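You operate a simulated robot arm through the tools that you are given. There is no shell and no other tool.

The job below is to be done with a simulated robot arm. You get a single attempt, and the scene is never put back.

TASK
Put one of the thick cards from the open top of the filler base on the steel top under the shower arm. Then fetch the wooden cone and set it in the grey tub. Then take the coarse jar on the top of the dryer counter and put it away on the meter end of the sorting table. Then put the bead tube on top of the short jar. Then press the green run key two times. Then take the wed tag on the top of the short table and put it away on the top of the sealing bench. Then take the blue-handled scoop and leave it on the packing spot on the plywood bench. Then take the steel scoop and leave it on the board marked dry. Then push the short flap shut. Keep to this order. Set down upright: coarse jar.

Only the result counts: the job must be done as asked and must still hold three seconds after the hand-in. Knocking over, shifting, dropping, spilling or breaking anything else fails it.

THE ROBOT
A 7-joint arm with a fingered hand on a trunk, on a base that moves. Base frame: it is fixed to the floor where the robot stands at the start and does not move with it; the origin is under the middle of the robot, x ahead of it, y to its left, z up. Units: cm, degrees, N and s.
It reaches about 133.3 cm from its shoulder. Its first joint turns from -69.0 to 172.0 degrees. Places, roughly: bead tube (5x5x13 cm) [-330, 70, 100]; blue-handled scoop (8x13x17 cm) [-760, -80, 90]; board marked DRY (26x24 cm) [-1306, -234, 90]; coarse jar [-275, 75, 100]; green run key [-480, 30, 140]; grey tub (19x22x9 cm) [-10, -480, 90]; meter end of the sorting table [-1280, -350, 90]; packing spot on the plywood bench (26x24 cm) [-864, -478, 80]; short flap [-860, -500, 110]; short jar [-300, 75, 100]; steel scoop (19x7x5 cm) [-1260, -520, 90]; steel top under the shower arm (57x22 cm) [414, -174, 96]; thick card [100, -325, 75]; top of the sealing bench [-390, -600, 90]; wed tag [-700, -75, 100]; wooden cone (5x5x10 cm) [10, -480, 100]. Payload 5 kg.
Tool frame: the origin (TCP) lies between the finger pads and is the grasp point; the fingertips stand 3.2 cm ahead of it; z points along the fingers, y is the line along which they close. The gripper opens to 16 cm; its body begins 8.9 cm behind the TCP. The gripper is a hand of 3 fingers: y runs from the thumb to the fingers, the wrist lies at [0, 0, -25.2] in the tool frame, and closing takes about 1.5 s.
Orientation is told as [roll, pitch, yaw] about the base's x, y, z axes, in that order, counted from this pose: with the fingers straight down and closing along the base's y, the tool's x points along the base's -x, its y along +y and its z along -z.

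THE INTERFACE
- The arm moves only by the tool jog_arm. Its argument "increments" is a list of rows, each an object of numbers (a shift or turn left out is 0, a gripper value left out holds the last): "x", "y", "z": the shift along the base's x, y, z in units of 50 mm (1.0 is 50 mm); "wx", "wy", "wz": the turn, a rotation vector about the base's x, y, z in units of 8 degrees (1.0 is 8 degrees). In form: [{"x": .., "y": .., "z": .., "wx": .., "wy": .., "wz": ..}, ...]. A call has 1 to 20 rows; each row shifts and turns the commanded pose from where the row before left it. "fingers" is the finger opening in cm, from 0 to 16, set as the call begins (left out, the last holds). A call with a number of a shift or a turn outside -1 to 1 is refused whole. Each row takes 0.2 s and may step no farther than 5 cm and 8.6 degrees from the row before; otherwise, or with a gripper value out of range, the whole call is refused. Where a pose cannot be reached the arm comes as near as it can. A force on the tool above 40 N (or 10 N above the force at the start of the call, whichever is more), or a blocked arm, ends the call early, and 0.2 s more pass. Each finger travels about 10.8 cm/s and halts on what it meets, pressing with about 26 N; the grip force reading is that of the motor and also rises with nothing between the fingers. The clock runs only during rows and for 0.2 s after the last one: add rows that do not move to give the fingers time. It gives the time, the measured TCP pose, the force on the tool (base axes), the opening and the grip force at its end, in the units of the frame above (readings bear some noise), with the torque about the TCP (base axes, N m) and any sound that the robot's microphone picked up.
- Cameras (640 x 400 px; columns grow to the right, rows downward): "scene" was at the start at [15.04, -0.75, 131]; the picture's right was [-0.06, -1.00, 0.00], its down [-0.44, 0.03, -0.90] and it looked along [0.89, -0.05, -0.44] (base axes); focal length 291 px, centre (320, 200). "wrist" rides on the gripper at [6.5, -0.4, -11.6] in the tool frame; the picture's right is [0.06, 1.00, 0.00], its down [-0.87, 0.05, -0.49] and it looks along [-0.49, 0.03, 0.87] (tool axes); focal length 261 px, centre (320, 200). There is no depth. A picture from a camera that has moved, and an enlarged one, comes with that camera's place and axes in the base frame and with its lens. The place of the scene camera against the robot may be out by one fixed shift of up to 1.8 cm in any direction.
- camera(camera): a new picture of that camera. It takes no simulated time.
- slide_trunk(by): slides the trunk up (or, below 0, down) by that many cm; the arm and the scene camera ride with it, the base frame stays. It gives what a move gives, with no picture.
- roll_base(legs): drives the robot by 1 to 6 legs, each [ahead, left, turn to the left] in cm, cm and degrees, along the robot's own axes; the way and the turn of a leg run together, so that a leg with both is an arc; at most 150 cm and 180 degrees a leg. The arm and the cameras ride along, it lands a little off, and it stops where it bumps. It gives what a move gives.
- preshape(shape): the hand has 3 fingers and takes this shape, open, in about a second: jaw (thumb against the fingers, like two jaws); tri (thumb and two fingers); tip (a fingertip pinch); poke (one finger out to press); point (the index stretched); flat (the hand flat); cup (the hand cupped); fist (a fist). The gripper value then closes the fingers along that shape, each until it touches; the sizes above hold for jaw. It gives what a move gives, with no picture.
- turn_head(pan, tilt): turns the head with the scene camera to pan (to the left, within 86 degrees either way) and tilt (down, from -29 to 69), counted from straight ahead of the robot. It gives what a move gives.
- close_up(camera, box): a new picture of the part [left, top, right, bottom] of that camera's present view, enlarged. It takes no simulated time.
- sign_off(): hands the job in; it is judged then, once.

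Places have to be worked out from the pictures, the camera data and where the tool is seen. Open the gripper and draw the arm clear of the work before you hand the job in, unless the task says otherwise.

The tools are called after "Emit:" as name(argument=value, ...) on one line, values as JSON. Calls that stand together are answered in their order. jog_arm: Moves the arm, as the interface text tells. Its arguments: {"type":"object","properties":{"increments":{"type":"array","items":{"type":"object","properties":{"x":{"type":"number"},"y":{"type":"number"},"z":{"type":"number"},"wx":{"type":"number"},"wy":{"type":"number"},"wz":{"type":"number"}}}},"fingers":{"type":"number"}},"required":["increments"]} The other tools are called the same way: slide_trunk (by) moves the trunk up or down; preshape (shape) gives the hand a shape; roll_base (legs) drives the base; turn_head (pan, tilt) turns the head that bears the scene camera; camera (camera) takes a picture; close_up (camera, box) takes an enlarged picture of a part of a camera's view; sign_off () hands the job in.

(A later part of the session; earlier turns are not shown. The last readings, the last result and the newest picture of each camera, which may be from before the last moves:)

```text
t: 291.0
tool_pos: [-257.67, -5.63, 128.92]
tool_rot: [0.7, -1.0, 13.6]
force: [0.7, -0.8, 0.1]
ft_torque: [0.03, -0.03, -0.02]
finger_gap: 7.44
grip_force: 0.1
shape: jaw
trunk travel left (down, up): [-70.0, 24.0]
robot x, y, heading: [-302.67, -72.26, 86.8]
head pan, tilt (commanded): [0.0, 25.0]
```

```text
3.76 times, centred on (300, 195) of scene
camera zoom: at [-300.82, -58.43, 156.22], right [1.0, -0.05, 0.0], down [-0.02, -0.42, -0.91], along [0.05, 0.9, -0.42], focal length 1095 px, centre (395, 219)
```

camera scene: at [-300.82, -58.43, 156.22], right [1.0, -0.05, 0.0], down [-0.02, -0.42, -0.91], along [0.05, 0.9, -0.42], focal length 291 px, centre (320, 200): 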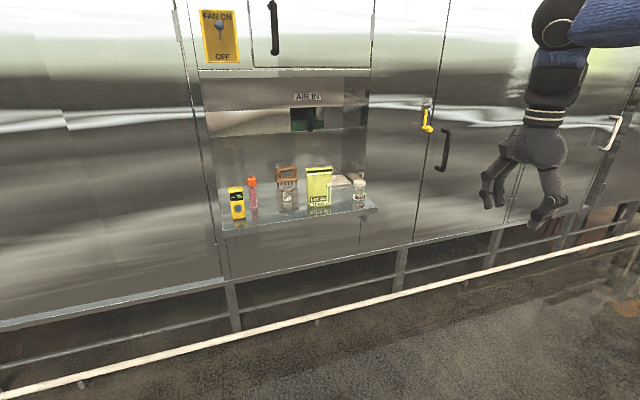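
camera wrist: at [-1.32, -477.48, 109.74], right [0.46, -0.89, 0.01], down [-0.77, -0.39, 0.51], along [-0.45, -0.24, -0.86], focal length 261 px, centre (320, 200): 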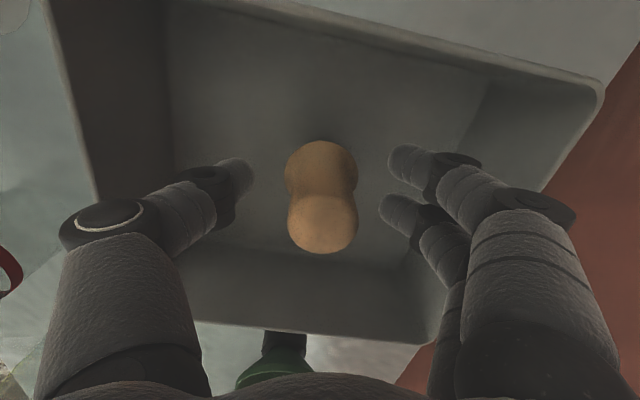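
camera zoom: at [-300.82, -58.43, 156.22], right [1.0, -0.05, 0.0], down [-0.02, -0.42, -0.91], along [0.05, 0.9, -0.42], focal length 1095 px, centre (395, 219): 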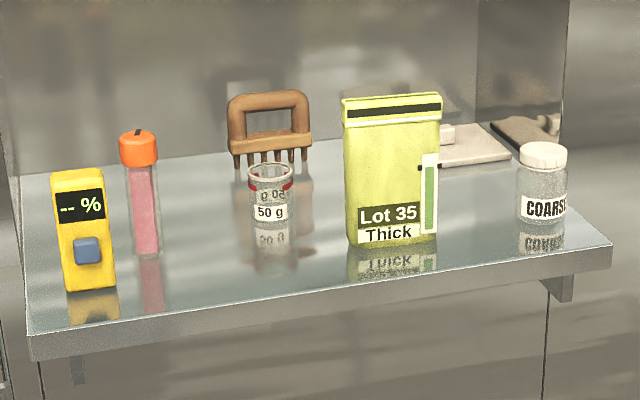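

The coarse jar (white cap, label COARSE) stands at the right end of the counter near (-272,78). I roll closer.

Emit:
roll_base(legs=[[42, 0, 3]])

Emit:
camera(camera="wrist")

Emit:
turn_head(pan=-15, tilt=35)

Emit:
camera(camera="scene")

```text
t: 293.6
tool_pos: [-260.48, 38.77, 128.73]
tool_rot: [0.8, -1.0, 16.9]
force: [-1.0, 0.9, 0.1]
ft_torque: [-0.04, 0.03, -0.01]
finger_gap: 7.46
grip_force: 0.2
shape: jaw
trunk travel left (down, up): [-70.0, 24.0]
robot x, y, heading: [-301.44, -30.63, 90.4]
head pan, tilt (commanded): [0.0, 25.0]
```

```text
taken
camera wrist: at [-266.77, 36.28, 140.17], right [-0.35, 0.94, 0.01], down [0.81, 0.3, 0.51], along [0.47, 0.19, -0.86], focal length 261 px, centre (320, 200)
```

wrist: 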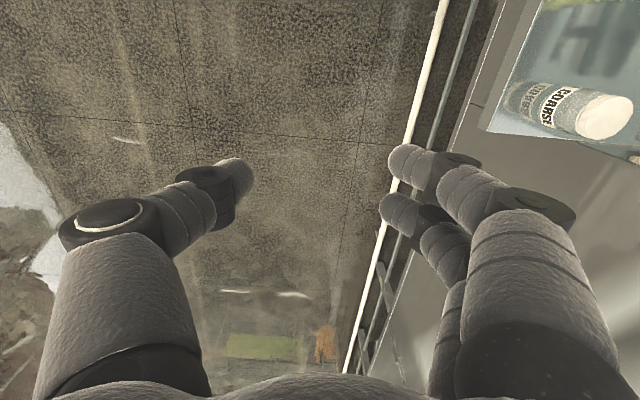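

```text
t: 294.4
tool_pos: [-260.49, 38.61, 128.81]
tool_rot: [0.8, -1.0, 16.9]
force: [0.1, -0.1, 0.2]
ft_torque: [-0.03, -0.01, -0.03]
finger_gap: 7.48
grip_force: 0.0
shape: jaw
trunk travel left (down, up): [-70.0, 24.0]
robot x, y, heading: [-301.33, -30.11, 90.1]
head pan, tilt (commanded): [-15.0, 35.0]
```

```text
taken
camera scene: at [-298.32, -17.22, 154.65], right [0.97, -0.25, 0.0], down [-0.15, -0.55, -0.82], along [0.21, 0.79, -0.57], focal length 291 px, centre (320, 200)
```

scene: 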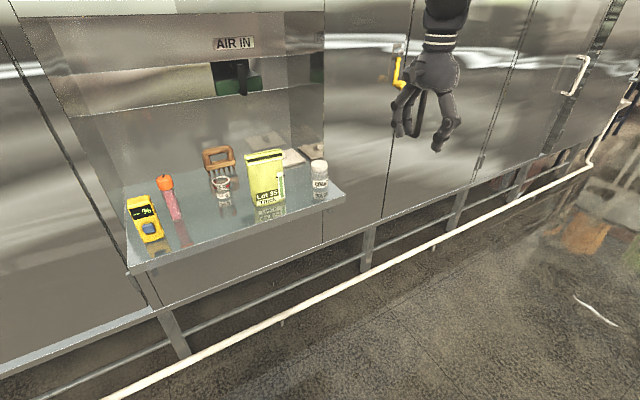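

I zoom on the counter to measure the jar precisely.

Emit:
close_up(camera="scene", box=[230, 130, 360, 230])

Emit:
close_up(camera="scene", box=[110, 130, 250, 280])

```text
4.00 times, centred on (295, 180) of scene
camera zoom: at [-298.32, -17.22, 154.65], right [0.97, -0.25, 0.0], down [-0.15, -0.55, -0.82], along [0.21, 0.79, -0.57], focal length 1164 px, centre (420, 280)
```

zoom: 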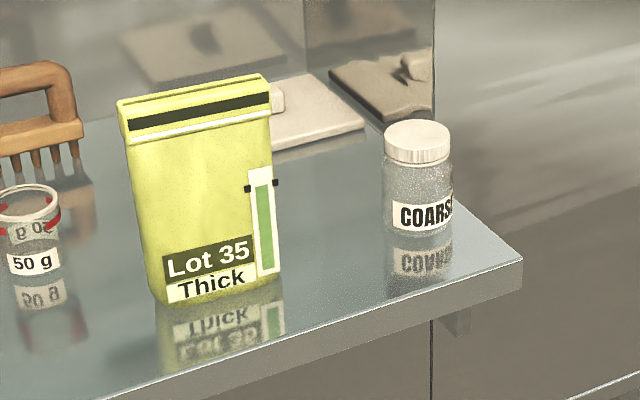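

```text
2.67 times, centred on (180, 205) of scene
camera zoom: at [-298.32, -17.22, 154.65], right [0.97, -0.25, 0.0], down [-0.15, -0.55, -0.82], along [0.21, 0.79, -0.57], focal length 776 px, centre (693, 187)
```

zoom: 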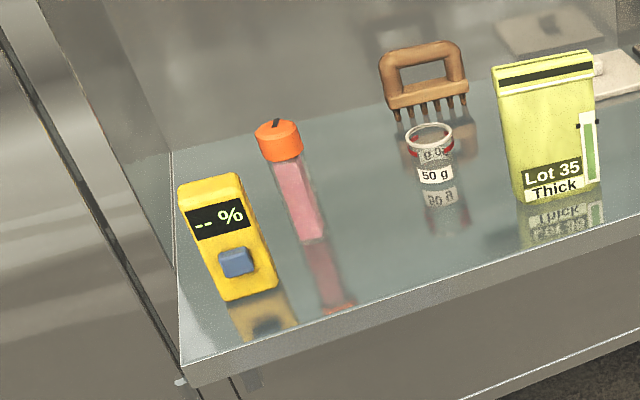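

The coarse jar's centre is about (-273, 76.8), base z≈93, top ≈104, diameter ≈6.7. I turn the hand so it closes along the counter, and roll a little closer.

Emit:
jog_arm(increments=[{"wz": 1}, {"wz": 1}, {"wz": 1}, {"wz": 1}, {"wz": 1}, {"wz": 1}, {"wz": 1}, {"wz": 1}, {"wz": 1}, {"wz": 1}, {"wz": 1}, {}], fingers=11)

Emit:
roll_base(legs=[[10, 0, 0]])

Emit:
camera(camera="wrist")

```text
t: 297.0
tool_pos: [-260.52, 38.78, 128.81]
tool_rot: [0.9, -1.0, 105.0]
force: [-0.1, 0.7, -0.3]
ft_torque: [0.01, -0.03, -0.01]
finger_gap: 10.93
grip_force: 0.2
shape: jaw
trunk travel left (down, up): [-70.0, 24.0]
robot x, y, heading: [-301.07, -30.12, 90.3]
head pan, tilt (commanded): [-15.0, 35.0]
```

```text
t: 298.1
tool_pos: [-260.62, 49.22, 128.75]
tool_rot: [0.8, -1.0, 105.0]
force: [0.3, 0.4, -0.2]
ft_torque: [0.02, -0.04, -0.04]
finger_gap: 10.99
grip_force: 0.1
shape: jaw
trunk travel left (down, up): [-70.0, 24.0]
robot x, y, heading: [-301.47, -20.71, 90.3]
head pan, tilt (commanded): [-15.0, 35.0]
```

```text
taken
camera wrist: at [-258.24, 42.71, 140.16], right [-0.95, -0.32, 0.01], down [-0.27, 0.82, 0.51], along [-0.17, 0.48, -0.86], focal length 261 px, centre (320, 200)
```

wrist: 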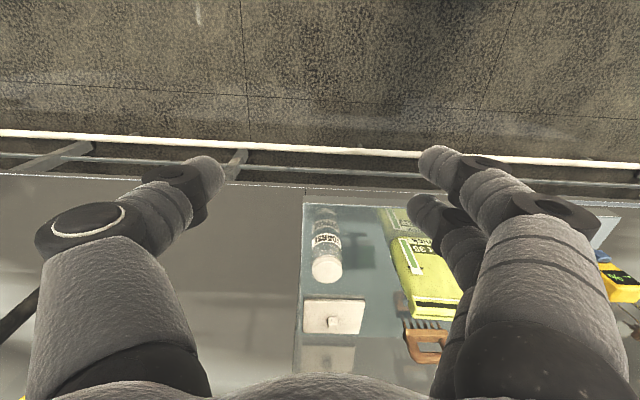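

The wrist view puts the jar at (-271.8,76.7). I move over it to z≈116.

Emit:
jog_arm(increments=[{"x": -0.75}, {"x": -0.75}, {"x": -0.74}, {"y": 0.9}, {"y": 0.9}, {"y": 0.9}, {"y": 0.9}, {"y": 0.9}, {"y": 0.9}, {"z": -0.8}, {"z": -0.8}, {"z": -0.8}, {}])

Emit:
camera(camera="wrist")

Emit:
camera(camera="scene")

```text
t: 300.9
tool_pos: [-271.85, 76.07, 116.91]
tool_rot: [0.9, -1.1, 105.0]
force: [0.0, 0.5, 1.2]
ft_torque: [0.0, -0.03, -0.01]
finger_gap: 10.98
grip_force: 0.1
shape: jaw
trunk travel left (down, up): [-70.0, 24.0]
robot x, y, heading: [-301.48, -20.49, 90.3]
head pan, tilt (commanded): [-15.0, 35.0]
```

```text
taken
camera wrist: at [-269.55, 69.61, 128.3], right [-0.95, -0.32, 0.01], down [-0.27, 0.82, 0.51], along [-0.17, 0.48, -0.86], focal length 261 px, centre (320, 200)
```

wrist: 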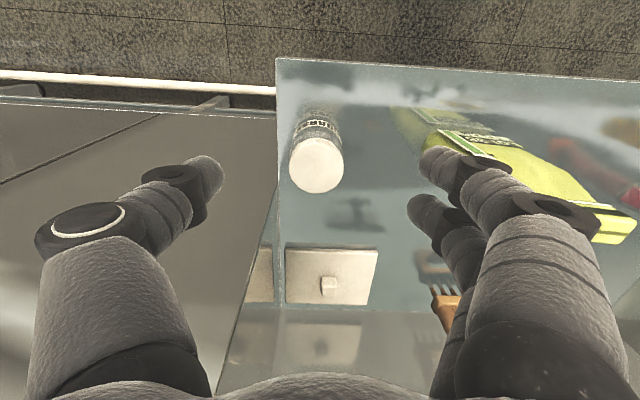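

```text
taken
camera scene: at [-298.46, -7.07, 154.66], right [0.97, -0.26, 0.0], down [-0.15, -0.55, -0.82], along [0.21, 0.79, -0.57], focal length 291 px, centre (320, 200)
```

scene: 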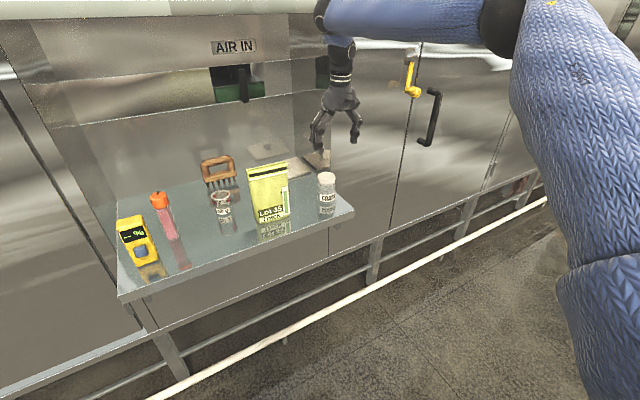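

I refine: the jar seems a bit farther (y≈79). I shift 2.5 cm and lower to z≈109, just above the cap, to check again.

Emit:
jog_arm(increments=[{"x": -0.14, "y": 0.5}, {"z": -0.8}, {"z": -0.75}, {}])

Emit:
camera(camera="wrist")

Emit:
close_up(camera="scene", box=[250, 60, 410, 240])

```text
t: 301.9
tool_pos: [-272.6, 78.36, 109.12]
tool_rot: [0.8, -1.0, 104.9]
force: [0.0, -0.7, 0.9]
ft_torque: [0.01, 0.0, 0.05]
finger_gap: 10.98
grip_force: 0.1
shape: jaw
trunk travel left (down, up): [-70.0, 24.0]
robot x, y, heading: [-301.21, -20.69, 90.2]
head pan, tilt (commanded): [-15.0, 35.0]
```

```text
taken
camera wrist: at [-270.25, 71.97, 120.48], right [-0.95, -0.32, 0.01], down [-0.27, 0.82, 0.51], along [-0.17, 0.48, -0.86], focal length 261 px, centre (320, 200)
```

wrist: 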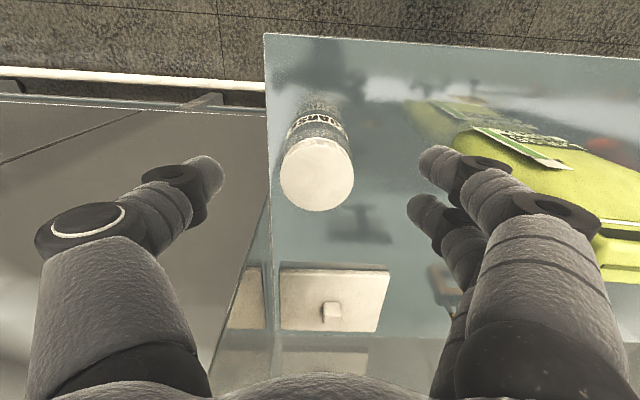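

```text
2.22 times, centred on (330, 150) of scene
camera zoom: at [-298.37, -7.09, 154.66], right [0.97, -0.25, 0.0], down [-0.15, -0.55, -0.82], along [0.21, 0.79, -0.57], focal length 646 px, centre (298, 311)
```

zoom: 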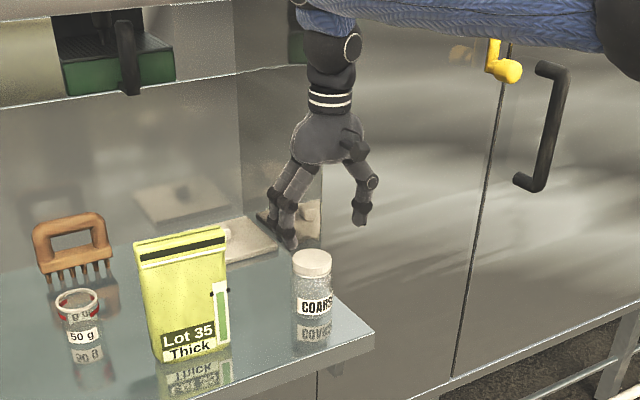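

The jar centre is about (-273.2, 80.2) with its cap at z≈102. I correct and go down to z≈97 around the jar.

Emit:
jog_arm(increments=[{"x": -0.1, "y": 0.36}, {"z": -0.6}, {}])

Emit:
camera(camera="wrist")

```text
t: 302.7
tool_pos: [-273.18, 80.25, 106.17]
tool_rot: [0.8, -1.0, 104.9]
force: [-1.1, -0.6, -0.4]
ft_torque: [0.01, -0.04, 0.02]
finger_gap: 10.98
grip_force: 0.1
shape: jaw
trunk travel left (down, up): [-70.0, 24.0]
robot x, y, heading: [-301.63, -20.27, 90.2]
head pan, tilt (commanded): [-15.0, 35.0]
```

```text
taken
camera wrist: at [-270.9, 73.92, 117.51], right [-0.95, -0.32, 0.01], down [-0.27, 0.82, 0.51], along [-0.17, 0.48, -0.86], focal length 261 px, centre (320, 200)
```

wrist: 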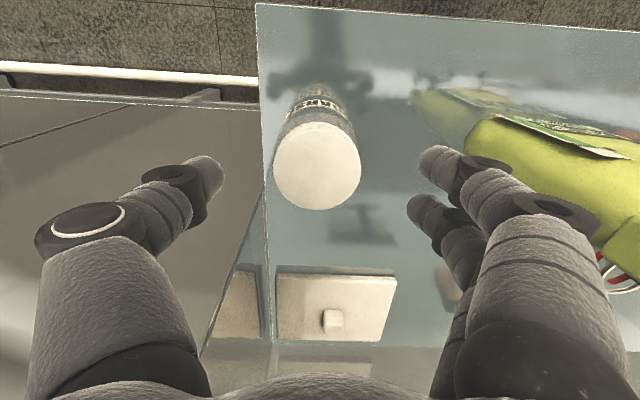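

The jar is centred under the hand, and the bag is ~16 cm away along the closing axis, so the fingers have room. I go down in steps.

Emit:
jog_arm(increments=[{"z": -0.5}, {"z": -0.5}, {"z": -0.5}, {"z": -0.35}, {}], fingers=10)

Emit:
camera(camera="wrist")

Emit:
close_up(camera="scene", box=[230, 80, 390, 260])

```text
t: 303.9
tool_pos: [-272.97, 80.33, 96.87]
tool_rot: [0.8, -1.0, 104.9]
force: [0.2, -0.6, 0.3]
ft_torque: [-0.02, 0.02, 0.0]
finger_gap: 10.08
grip_force: 0.0
shape: jaw
trunk travel left (down, up): [-70.0, 24.0]
robot x, y, heading: [-301.27, -20.42, 90.2]
head pan, tilt (commanded): [-15.0, 35.0]
```

```text
taken
camera wrist: at [-270.6, 74.02, 108.32], right [-0.95, -0.32, 0.01], down [-0.27, 0.82, 0.51], along [-0.17, 0.48, -0.86], focal length 261 px, centre (320, 200)
```

wrist: 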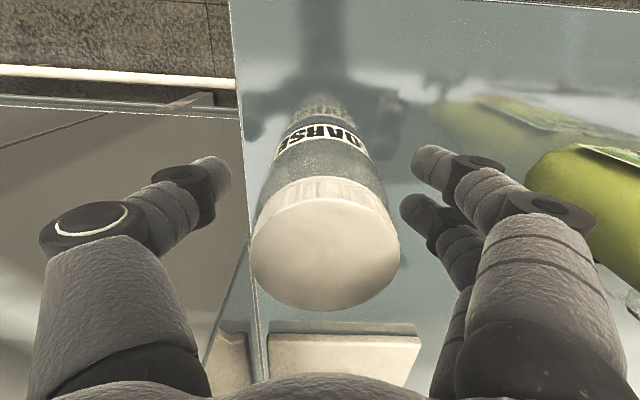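

```text
2.22 times, centred on (310, 170) of scene
camera zoom: at [-298.37, -6.99, 154.65], right [0.97, -0.26, 0.0], down [-0.15, -0.55, -0.82], along [0.21, 0.79, -0.57], focal length 646 px, centre (342, 267)
```

zoom: 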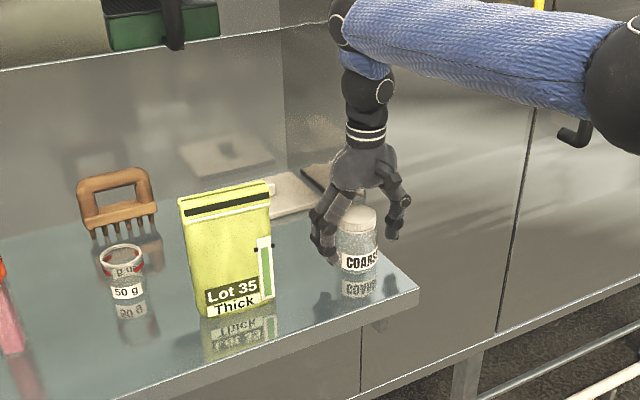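

The jar sits between the fingers. I close.

Emit:
jog_arm(increments=[{}, {}, {}, {}, {}, {}, {}, {}], fingers=0)

Emit:
camera(camera="wrist")

```text
t: 305.7
tool_pos: [-272.95, 80.42, 96.84]
tool_rot: [0.9, -0.9, 104.9]
force: [1.0, 0.7, 0.2]
ft_torque: [0.0, 0.01, -0.02]
finger_gap: 5.85
grip_force: 26.2
shape: jaw
trunk travel left (down, up): [-70.0, 24.0]
robot x, y, heading: [-301.8, -20.26, 90.3]
head pan, tilt (commanded): [-15.0, 35.0]
```

```text
taken
camera wrist: at [-270.6, 74.04, 108.3], right [-0.95, -0.32, 0.01], down [-0.27, 0.82, 0.51], along [-0.17, 0.48, -0.86], focal length 261 px, centre (320, 200)
```

wrist: 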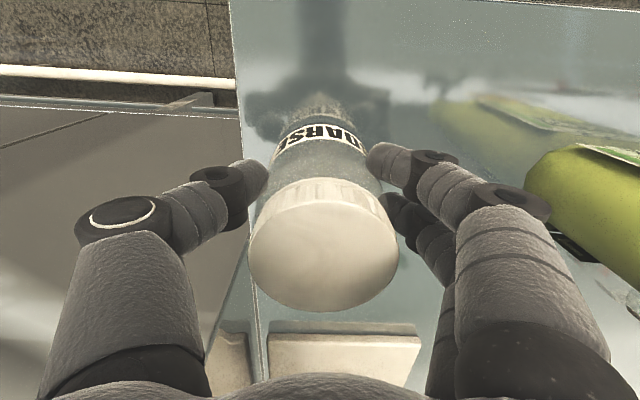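

Gripped at 5.85 cm. I lift, then draw it back off the counter.

Emit:
jog_arm(increments=[{"z": 0.3}, {"z": 0.6}, {"z": 0.8}, {"z": 0.8}, {"z": 0.4}, {"y": -0.8}, {"y": -0.9}, {"y": -0.9}, {"y": -0.9}, {"y": -0.9}, {"y": -0.9}, {"y": -0.9}, {}])

Emit:
camera(camera="scene")

```text
t: 308.5
tool_pos: [-272.92, 49.33, 111.35]
tool_rot: [0.7, -1.0, 104.9]
force: [-0.2, 0.5, -0.6]
ft_torque: [-0.01, -0.03, -0.02]
finger_gap: 5.87
grip_force: 26.7
shape: jaw
trunk travel left (down, up): [-70.0, 24.0]
robot x, y, heading: [-301.62, -20.53, 90.2]
head pan, tilt (commanded): [-15.0, 35.0]
```

```text
taken
camera scene: at [-298.38, -6.83, 154.63], right [0.97, -0.26, 0.0], down [-0.15, -0.56, -0.82], along [0.21, 0.79, -0.57], focal length 291 px, centre (320, 200)
```

scene: 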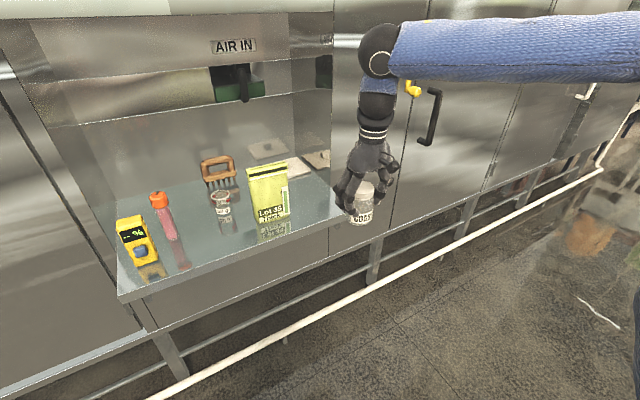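

The jar is held well. I back off, turn toward the far end of the room (-x) and look for the route.

Emit:
roll_base(legs=[[-50, 0, 0], [0, 0, 90]])

Emit:
jog_arm(increments=[{"z": 0.8}, {"z": 0.8}, {}])

Emit:
turn_head(pan=10, tilt=15)

Emit:
camera(camera="scene")

Emit:
turn_head(pan=-40, tilt=10)

Emit:
camera(camera="scene")

```text
t: 315.3
tool_pos: [-370.65, -42.11, 111.4]
tool_rot: [0.8, -1.1, -165.4]
force: [-0.4, 0.9, -1.5]
ft_torque: [0.0, -0.02, -0.02]
finger_gap: 5.82
grip_force: 25.8
shape: jaw
trunk travel left (down, up): [-70.0, 24.0]
robot x, y, heading: [-301.2, -71.03, 179.8]
head pan, tilt (commanded): [-15.0, 35.0]
```

```text
t: 316.1
tool_pos: [-370.73, -42.14, 119.55]
tool_rot: [0.8, -1.0, -165.3]
force: [0.1, -0.1, -1.9]
ft_torque: [-0.02, -0.03, 0.01]
finger_gap: 5.82
grip_force: 25.9
shape: jaw
trunk travel left (down, up): [-70.0, 24.0]
robot x, y, heading: [-301.47, -70.86, 180.0]
head pan, tilt (commanded): [-15.0, 35.0]
```

```text
t: 317.0
tool_pos: [-370.52, -42.14, 119.72]
tool_rot: [0.8, -1.0, -165.2]
force: [0.2, 0.3, -1.8]
ft_torque: [-0.01, 0.02, -0.01]
finger_gap: 5.78
grip_force: 25.8
shape: jaw
trunk travel left (down, up): [-70.0, 24.0]
robot x, y, heading: [-301.56, -70.76, 179.8]
head pan, tilt (commanded): [10.0, 15.0]
```

```text
taken
camera scene: at [-314.75, -72.76, 157.83], right [-0.17, 0.98, 0.0], down [0.26, 0.04, -0.97], along [-0.95, -0.17, -0.26], focal length 291 px, centre (320, 200)
```

scene: 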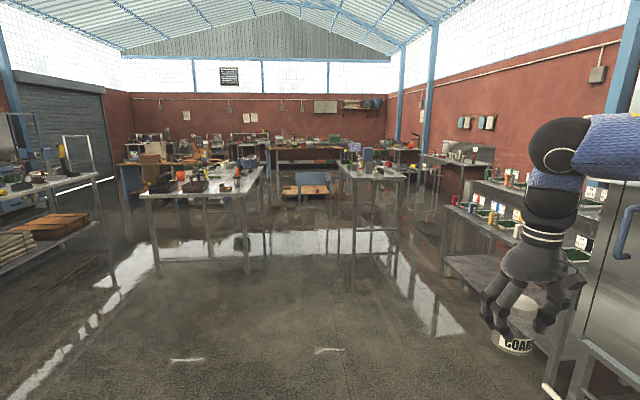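

```text
t: 318.2
tool_pos: [-370.56, -42.2, 119.68]
tool_rot: [0.7, -1.0, -165.2]
force: [0.6, -0.5, -1.2]
ft_torque: [0.02, -0.02, 0.01]
finger_gap: 5.82
grip_force: 25.7
shape: jaw
trunk travel left (down, up): [-70.0, 24.0]
robot x, y, heading: [-301.42, -70.72, 180.2]
head pan, tilt (commanded): [-40.0, 10.0]
```

```text
taken
camera scene: at [-312.66, -65.2, 158.65], right [0.64, 0.77, 0.0], down [0.13, -0.11, -0.98], along [-0.75, 0.63, -0.17], focal length 291 px, centre (320, 200)
```

scene: 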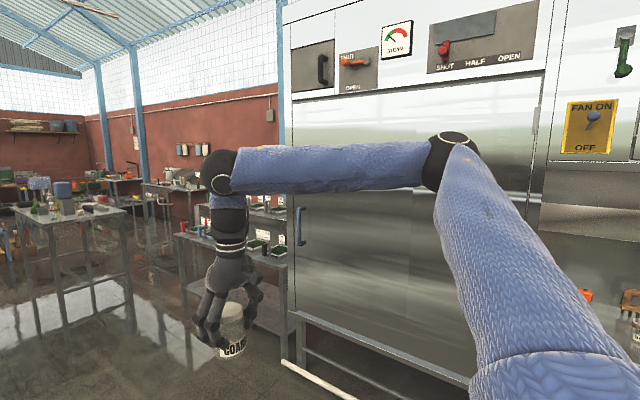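

I zoom into the far end to see where the sorting table stands.

Emit:
turn_head(pan=10, tilt=10)

Emit:
close_up(camera="scene", box=[110, 100, 270, 240])

Emit:
close_up(camera="scene", box=[260, 100, 420, 240])

```text
t: 319.4
tool_pos: [-370.57, -42.24, 119.6]
tool_rot: [0.8, -1.1, -165.3]
force: [0.3, -0.7, -1.0]
ft_torque: [-0.04, 0.0, 0.01]
finger_gap: 5.77
grip_force: 25.8
shape: jaw
trunk travel left (down, up): [-70.0, 24.0]
robot x, y, heading: [-301.34, -71.11, 180.0]
head pan, tilt (commanded): [10.0, 10.0]
```

```text
2.86 times, centred on (190, 170) of scene
camera zoom: at [-314.69, -72.77, 158.66], right [-0.17, 0.98, 0.0], down [0.17, 0.03, -0.98], along [-0.97, -0.17, -0.17], focal length 831 px, centre (691, 286)
```

zoom: 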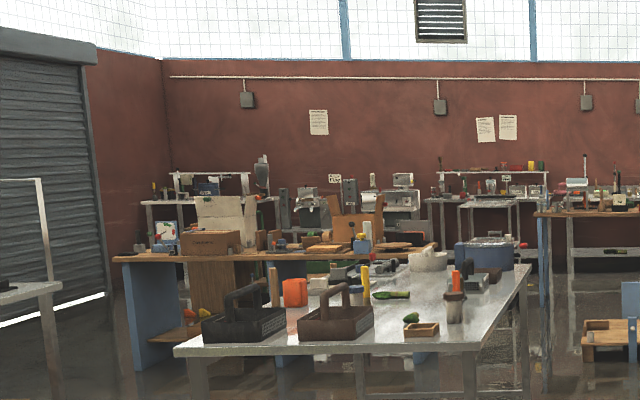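

```text
2.86 times, centred on (340, 170) of scene
camera zoom: at [-314.69, -72.77, 158.66], right [-0.17, 0.98, 0.0], down [0.17, 0.03, -0.98], along [-0.97, -0.17, -0.17], focal length 831 px, centre (263, 286)
```

zoom: 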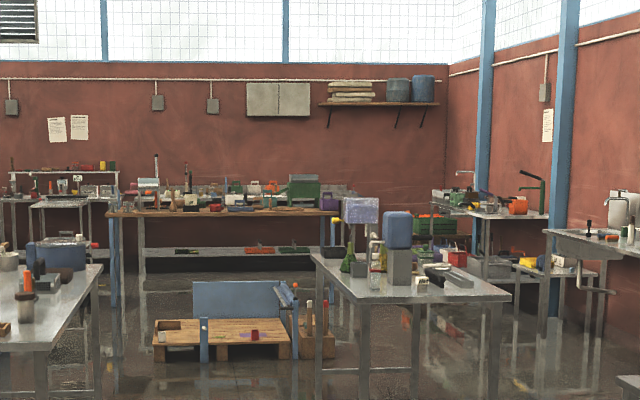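

I drive toward the aisle between the two middle tables and look again.

Emit:
roll_base(legs=[[135, 60, 0], [50, 12, 0]])

Emit:
turn_head(pan=0, tilt=15)

Emit:
camera(camera="scene")

Emit:
turn_head(pan=50, tilt=15)

Emit:
camera(camera="scene")

Emit:
turn_head(pan=-60, tilt=10)

Emit:
camera(camera="scene")

```text
t: 329.3
tool_pos: [-555.7, -110.65, 119.55]
tool_rot: [0.8, -1.0, -166.3]
force: [-0.5, -0.2, -1.4]
ft_torque: [-0.01, -0.06, -0.02]
finger_gap: 5.81
grip_force: 25.4
shape: jaw
trunk travel left (down, up): [-70.0, 24.0]
robot x, y, heading: [-486.9, -140.89, 179.3]
head pan, tilt (commanded): [10.0, 10.0]
```

```text
t: 330.0
tool_pos: [-555.68, -110.66, 119.61]
tool_rot: [0.7, -1.0, -166.3]
force: [0.2, 0.5, -1.3]
ft_torque: [0.0, -0.03, 0.0]
finger_gap: 5.79
grip_force: 25.9
shape: jaw
trunk travel left (down, up): [-70.0, 24.0]
robot x, y, heading: [-486.79, -140.63, 178.9]
head pan, tilt (commanded): [0.0, 15.0]
```

```text
taken
camera scene: at [-500.45, -140.66, 157.85], right [0.02, 1.0, 0.0], down [0.26, 0.0, -0.97], along [-0.97, 0.02, -0.26], focal length 291 px, centre (320, 200)
```

scene: 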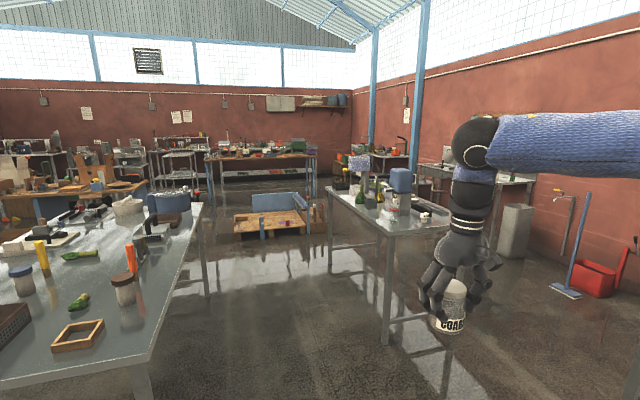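

```text
t: 331.2
tool_pos: [-555.66, -110.66, 119.61]
tool_rot: [0.8, -1.0, -166.3]
force: [0.3, -0.4, -1.8]
ft_torque: [0.01, -0.03, 0.02]
finger_gap: 5.8
grip_force: 26.2
shape: jaw
trunk travel left (down, up): [-70.0, 24.0]
robot x, y, heading: [-486.93, -140.87, 178.8]
head pan, tilt (commanded): [50.0, 15.0]
```

```text
taken
camera scene: at [-497.28, -147.87, 157.85], right [-0.75, 0.66, 0.0], down [0.17, 0.19, -0.97], along [-0.63, -0.73, -0.26], focal length 291 px, centre (320, 200)
```

scene: 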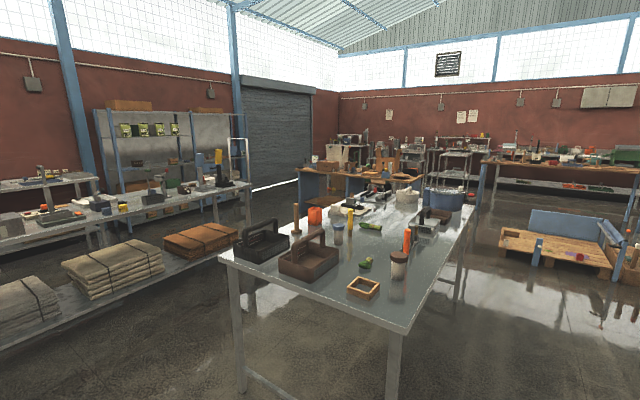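

```text
t: 333.1
tool_pos: [-555.75, -110.7, 119.47]
tool_rot: [0.8, -0.9, -166.3]
force: [-0.3, 0.4, -0.8]
ft_torque: [-0.01, 0.0, -0.04]
finger_gap: 5.8
grip_force: 25.8
shape: jaw
trunk travel left (down, up): [-70.0, 24.0]
robot x, y, heading: [-486.87, -140.9, 178.9]
head pan, tilt (commanded): [-60.0, 10.0]
```

```text
taken
camera scene: at [-495.65, -132.7, 158.66], right [0.87, 0.49, 0.0], down [0.08, -0.15, -0.98], along [-0.48, 0.86, -0.17], focal length 291 px, centre (320, 200)
```

scene: 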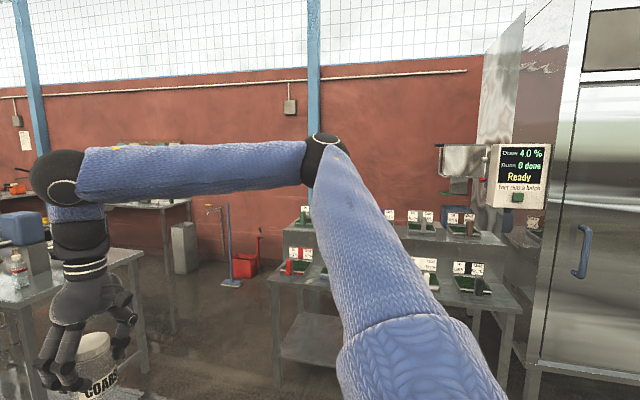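

The aisle between table A (left) and the short table (right) runs about 15° to the left. I follow it, keeping a bit nearer to table A because the arm sticks out on the right.

Emit:
roll_base(legs=[[113, 8, 0], [0, 0, 16], [95, 0, 0]])

Emit:
turn_head(pan=0, tilt=15)

Emit:
camera(camera="scene")

Emit:
turn_head(pan=45, tilt=20)

Emit:
camera(camera="scene")

```text
t: 344.3
tool_pos: [-766.61, -159.44, 119.6]
tool_rot: [0.9, -1.0, -151.3]
force: [-0.1, -0.8, -1.7]
ft_torque: [-0.03, -0.03, 0.0]
finger_gap: 5.79
grip_force: 25.9
shape: jaw
trunk travel left (down, up): [-70.0, 24.0]
robot x, y, heading: [-692.2, -170.87, -166.1]
head pan, tilt (commanded): [-60.0, 10.0]
```

```text
t: 345.6
tool_pos: [-766.63, -159.24, 119.57]
tool_rot: [0.7, -1.0, -151.4]
force: [0.8, -0.2, -1.1]
ft_torque: [0.01, 0.01, 0.04]
finger_gap: 5.8
grip_force: 25.7
shape: jaw
trunk travel left (down, up): [-70.0, 24.0]
robot x, y, heading: [-692.71, -170.83, -166.0]
head pan, tilt (commanded): [0.0, 15.0]
```

```text
taken
camera scene: at [-705.58, -174.28, 157.84], right [-0.24, 0.97, 0.0], down [0.25, 0.06, -0.97], along [-0.94, -0.23, -0.26], focal length 291 px, centre (320, 200)
```

scene: 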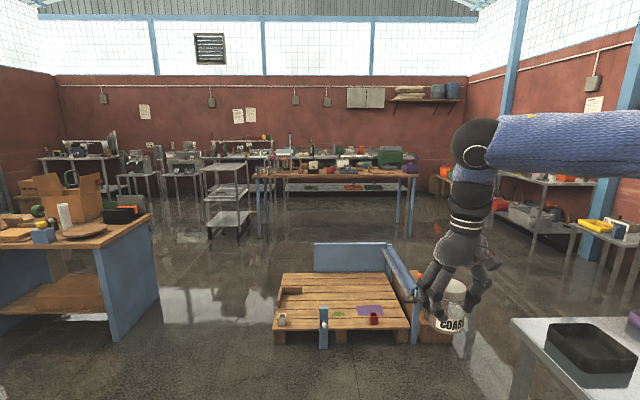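

```text
t: 346.8
tool_pos: [-766.7, -159.27, 119.7]
tool_rot: [0.8, -1.0, -151.2]
force: [0.2, -0.1, -2.1]
ft_torque: [0.0, -0.01, 0.0]
finger_gap: 5.79
grip_force: 25.9
shape: jaw
trunk travel left (down, up): [-70.0, 24.0]
robot x, y, heading: [-692.26, -170.61, -166.4]
head pan, tilt (commanded): [45.0, 20.0]
```

```text
taken
camera scene: at [-701.32, -180.01, 157.03], right [-0.86, 0.52, 0.0], down [0.18, 0.29, -0.94], along [-0.49, -0.8, -0.34], focal length 291 px, centre (320, 200)
```

scene: 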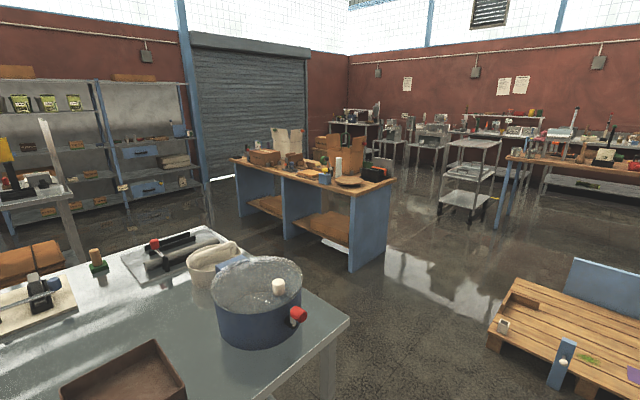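

I work in the room's own axes (turned 15°). The pallet blocks straight ahead; I'll pass through the gap between the pallet and the plywood bench, then look again.

Emit:
roll_base(legs=[[120, 8, 1], [35, 80, 0], [90, 0, 0]])

Emit:
turn_head(pan=0, tilt=15)

Emit:
camera(camera="scene")

Emit:
turn_head(pan=50, tilt=20)

Emit:
camera(camera="scene")

```text
t: 361.3
tool_pos: [-978.79, -309.47, 119.45]
tool_rot: [0.9, -1.0, -149.1]
force: [-0.4, 0.1, -1.9]
ft_torque: [0.04, -0.03, 0.0]
finger_gap: 5.8
grip_force: 25.9
shape: jaw
trunk travel left (down, up): [-70.0, 24.0]
robot x, y, heading: [-903.81, -317.54, -163.8]
head pan, tilt (commanded): [45.0, 20.0]
```

```text
t: 362.4
tool_pos: [-978.7, -309.43, 119.6]
tool_rot: [0.8, -0.9, -149.1]
force: [-0.1, -0.7, -1.0]
ft_torque: [-0.01, -0.01, 0.01]
finger_gap: 5.79
grip_force: 26.0
shape: jaw
trunk travel left (down, up): [-70.0, 24.0]
robot x, y, heading: [-904.23, -317.72, -163.5]
head pan, tilt (commanded): [0.0, 15.0]
```

```text
taken
camera scene: at [-917.09, -322.09, 157.84], right [-0.28, 0.96, 0.0], down [0.25, 0.07, -0.97], along [-0.93, -0.27, -0.26], focal length 291 px, centre (320, 200)
```

scene: 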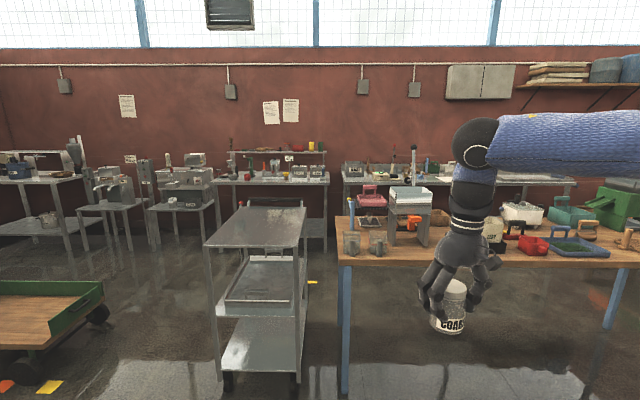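

```text
t: 363.6
tool_pos: [-978.83, -309.59, 119.5]
tool_rot: [0.8, -1.0, -149.1]
force: [0.1, 0.2, -1.2]
ft_torque: [0.03, -0.01, 0.0]
finger_gap: 5.79
grip_force: 25.5
shape: jaw
trunk travel left (down, up): [-70.0, 24.0]
robot x, y, heading: [-904.19, -317.86, -163.7]
head pan, tilt (commanded): [50.0, 20.0]
```

```text
taken
camera scene: at [-911.89, -327.99, 157.03], right [-0.91, 0.4, 0.0], down [0.14, 0.31, -0.94], along [-0.38, -0.86, -0.34], focal length 291 px, centre (320, 200)
```

scene: 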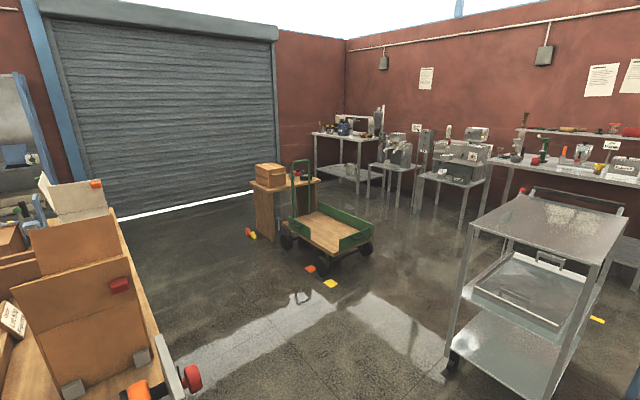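

The sorting table is the grey one along the back wall, behind the brown bench. I'll go left of the steel cart and then along the corridor behind the bench. First I pull the jar in and up.

Emit:
jog_arm(increments=[{"z": 0.8}, {"z": 0.8}, {"z": 0.8}, {"x": 0.9, "y": 0.25}, {"x": 0.9, "y": 0.25}, {}])

Emit:
roll_base(legs=[[80, 0, -1.3], [15, 118, 0]])

Emit:
turn_head(pan=0, tilt=25)

Emit:
camera(camera="scene")

Emit:
turn_head(pan=-50, tilt=25)

Emit:
camera(camera="scene")

```text
t: 365.0
tool_pos: [-969.67, -307.18, 131.64]
tool_rot: [0.8, -1.0, -149.1]
force: [0.3, -0.2, -1.4]
ft_torque: [0.02, -0.03, 0.02]
finger_gap: 5.78
grip_force: 25.6
shape: jaw
trunk travel left (down, up): [-70.0, 24.0]
robot x, y, heading: [-903.87, -318.12, -163.8]
head pan, tilt (commanded): [50.0, 20.0]
```

```text
t: 374.8
tool_pos: [-1027.98, -444.2, 131.72]
tool_rot: [0.9, -1.0, -149.3]
force: [0.0, -0.8, -1.0]
ft_torque: [0.0, -0.03, 0.01]
finger_gap: 5.81
grip_force: 26.3
shape: jaw
trunk travel left (down, up): [-70.0, 24.0]
robot x, y, heading: [-962.39, -455.08, -163.9]
head pan, tilt (commanded): [50.0, 20.0]
```

```text
t: 375.9
tool_pos: [-1027.73, -444.15, 131.78]
tool_rot: [0.8, -0.9, -149.1]
force: [1.0, 0.5, -1.3]
ft_torque: [0.04, -0.01, -0.01]
finger_gap: 5.79
grip_force: 25.9
shape: jaw
trunk travel left (down, up): [-70.0, 24.0]
robot x, y, heading: [-962.38, -454.89, -164.1]
head pan, tilt (commanded): [0.0, 25.0]
```

```text
taken
camera scene: at [-975.23, -459.2, 156.22], right [-0.28, 0.96, 0.0], down [0.41, 0.12, -0.91], along [-0.87, -0.25, -0.42], focal length 291 px, centre (320, 200)
```

scene: 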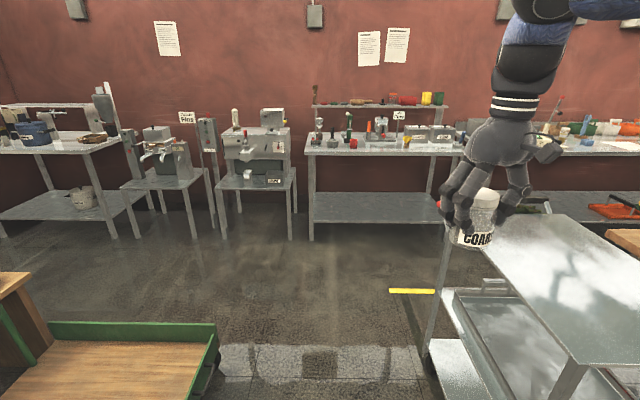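

```text
t: 377.1
tool_pos: [-1027.82, -444.32, 131.71]
tool_rot: [0.9, -1.0, -149.3]
force: [-0.8, -0.1, -2.0]
ft_torque: [0.0, -0.01, 0.01]
finger_gap: 5.77
grip_force: 25.5
shape: jaw
trunk travel left (down, up): [-70.0, 24.0]
robot x, y, heading: [-962.35, -455.27, -163.9]
head pan, tilt (commanded): [-50.0, 25.0]
```

```text
taken
camera scene: at [-974.03, -451.52, 156.22], right [0.56, 0.83, 0.0], down [0.35, -0.24, -0.91], along [-0.75, 0.5, -0.42], focal length 291 px, centre (320, 200)
```

scene: 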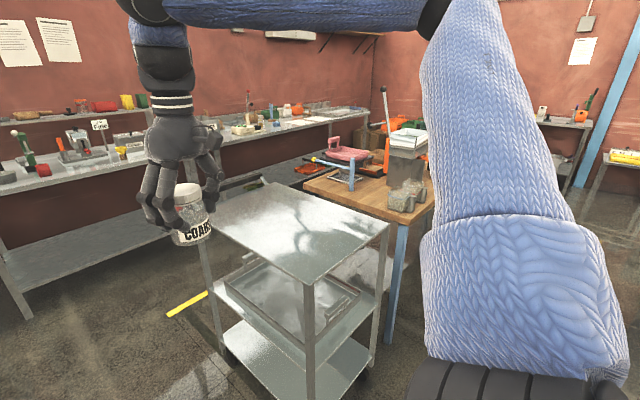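

The way at v=-190 is clear between trolley and cart. There is a yellow strip on the floor behind the cart; I zoom on it.

Emit:
close_up(camera="scene", box=[100, 230, 260, 370])

Emit:
close_up(camera="scene", box=[200, 60, 460, 220])

```text
2.86 times, centred on (180, 300) of scene
camera zoom: at [-974.03, -451.52, 156.22], right [0.56, 0.83, 0.0], down [0.35, -0.24, -0.91], along [-0.75, 0.5, -0.42], focal length 831 px, centre (720, -86)
```

zoom: 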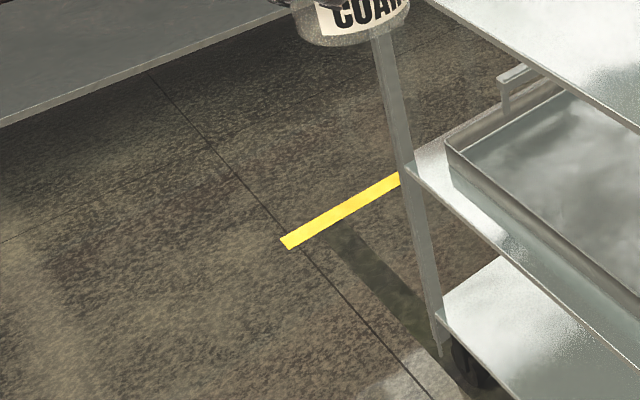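

```text
2.46 times, centred on (330, 140) of scene
camera zoom: at [-974.03, -451.52, 156.22], right [0.56, 0.83, 0.0], down [0.35, -0.24, -0.91], along [-0.75, 0.5, -0.42], focal length 716 px, centre (295, 348)
```

zoom: 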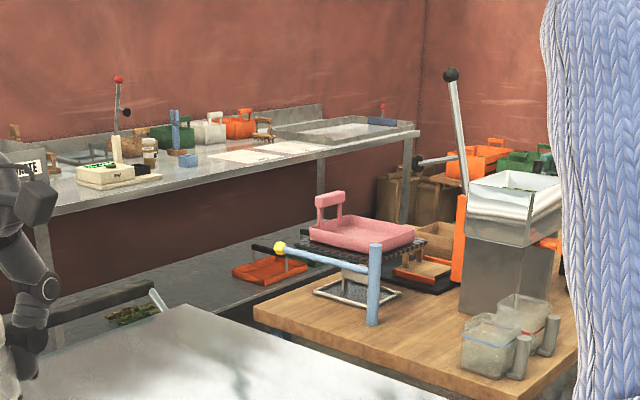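

It's only tape on the floor. I drive through and then sideways along the corridor behind the bench.

Emit:
roll_base(legs=[[100, 0, -1], [88, 0, 0]])

Emit:
turn_head(pan=-60, tilt=30)

Emit:
camera(camera="scene")

Emit:
turn_head(pan=0, tilt=30)

Emit:
camera(camera="scene")

```text
t: 386.7
tool_pos: [-1211.14, -494.02, 131.65]
tool_rot: [0.8, -1.0, -150.4]
force: [0.7, -0.3, -2.1]
ft_torque: [0.02, -0.05, 0.0]
finger_gap: 5.76
grip_force: 25.5
shape: jaw
trunk travel left (down, up): [-70.0, 24.0]
robot x, y, heading: [-1145.53, -505.69, -164.9]
head pan, tilt (commanded): [-50.0, 25.0]
```

```text
t: 387.4
tool_pos: [-1211.06, -493.85, 131.67]
tool_rot: [0.8, -0.9, -150.3]
force: [-0.2, 0.2, -1.3]
ft_torque: [0.03, -0.03, -0.03]
finger_gap: 5.81
grip_force: 25.9
shape: jaw
trunk travel left (down, up): [-70.0, 24.0]
robot x, y, heading: [-1145.8, -505.81, -165.0]
head pan, tilt (commanded): [-60.0, 30.0]
```

```text
taken
camera scene: at [-1156.22, -501.14, 155.43], right [0.71, 0.71, 0.0], down [0.35, -0.35, -0.87], along [-0.61, 0.61, -0.5], focal length 291 px, centre (320, 200)
```

scene: 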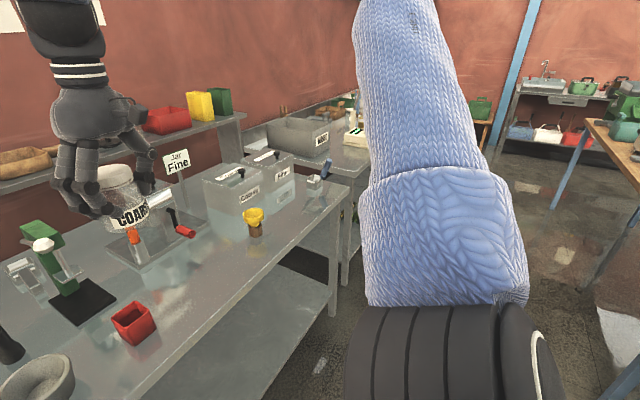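

```text
t: 388.7
tool_pos: [-1211.15, -493.91, 131.72]
tool_rot: [0.8, -1.0, -150.3]
force: [0.2, 0.6, -0.9]
ft_torque: [0.04, 0.0, 0.01]
finger_gap: 5.78
grip_force: 26.1
shape: jaw
trunk travel left (down, up): [-70.0, 24.0]
robot x, y, heading: [-1145.86, -506.51, -164.8]
head pan, tilt (commanded): [0.0, 30.0]
```

```text
taken
camera scene: at [-1158.58, -509.86, 155.42], right [-0.26, 0.97, 0.0], down [0.48, 0.13, -0.87], along [-0.84, -0.22, -0.5], focal length 291 px, centre (320, 200)
```

scene: 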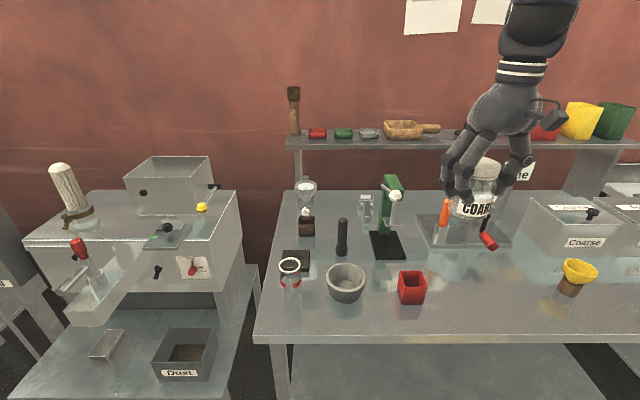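

The corridor ahead to the right is free. I slide right (north) in two legs toward the sorting table's near end.

Emit:
roll_base(legs=[[0, -75, 0], [0, -70, 0]])

Emit:
turn_head(pan=0, tilt=35)

Emit:
camera(camera="scene")

Emit:
turn_head(pan=-45, tilt=30)

Emit:
camera(camera="scene")

```text
t: 396.1
tool_pos: [-1247.69, -354.4, 131.69]
tool_rot: [0.9, -1.0, -150.9]
force: [0.1, 0.7, -1.7]
ft_torque: [0.0, -0.03, 0.02]
finger_gap: 5.8
grip_force: 26.2
shape: jaw
trunk travel left (down, up): [-70.0, 24.0]
robot x, y, heading: [-1182.63, -367.47, -165.3]
head pan, tilt (commanded): [0.0, 30.0]
```

```text
t: 396.8
tool_pos: [-1247.7, -354.55, 131.68]
tool_rot: [0.8, -1.0, -150.8]
force: [0.0, 1.0, -0.4]
ft_torque: [0.02, -0.02, 0.02]
finger_gap: 5.78
grip_force: 26.0
shape: jaw
trunk travel left (down, up): [-70.0, 24.0]
robot x, y, heading: [-1182.55, -367.54, -165.6]
head pan, tilt (commanded): [0.0, 35.0]
```

```text
taken
camera scene: at [-1195.2, -370.95, 154.65], right [-0.25, 0.97, 0.0], down [0.56, 0.14, -0.82], along [-0.79, -0.2, -0.57], focal length 291 px, centre (320, 200)
```

scene: 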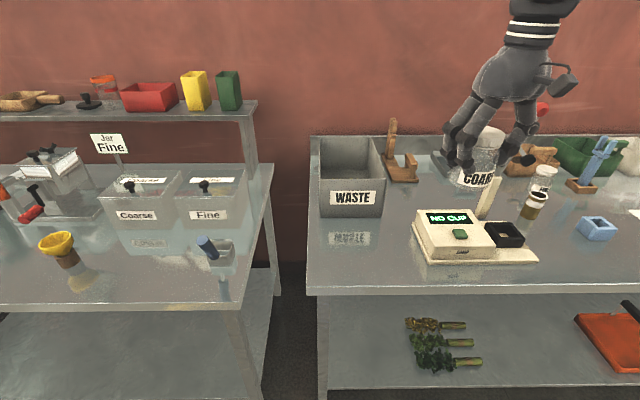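

```text
t: 397.9
tool_pos: [-1247.76, -354.57, 131.68]
tool_rot: [0.8, -0.9, -150.8]
force: [-0.1, -0.3, -1.3]
ft_torque: [0.02, 0.01, 0.02]
finger_gap: 5.79
grip_force: 26.0
shape: jaw
trunk travel left (down, up): [-70.0, 24.0]
robot x, y, heading: [-1182.34, -367.44, -165.6]
head pan, tilt (commanded): [-45.0, 30.0]
```

```text
taken
camera scene: at [-1194.45, -364.17, 155.42], right [0.51, 0.86, 0.0], down [0.43, -0.25, -0.87], along [-0.75, 0.44, -0.5], focal length 291 px, centre (320, 200)
```

scene: 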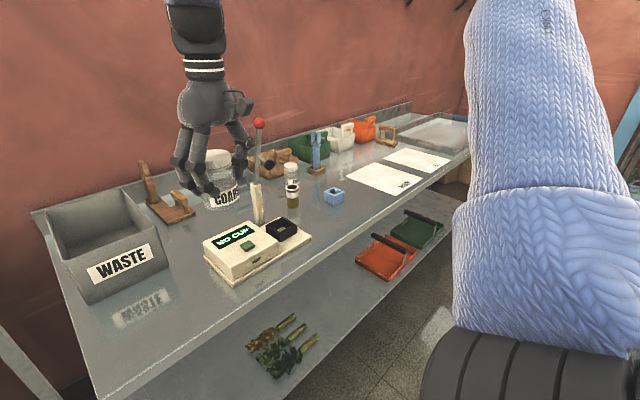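

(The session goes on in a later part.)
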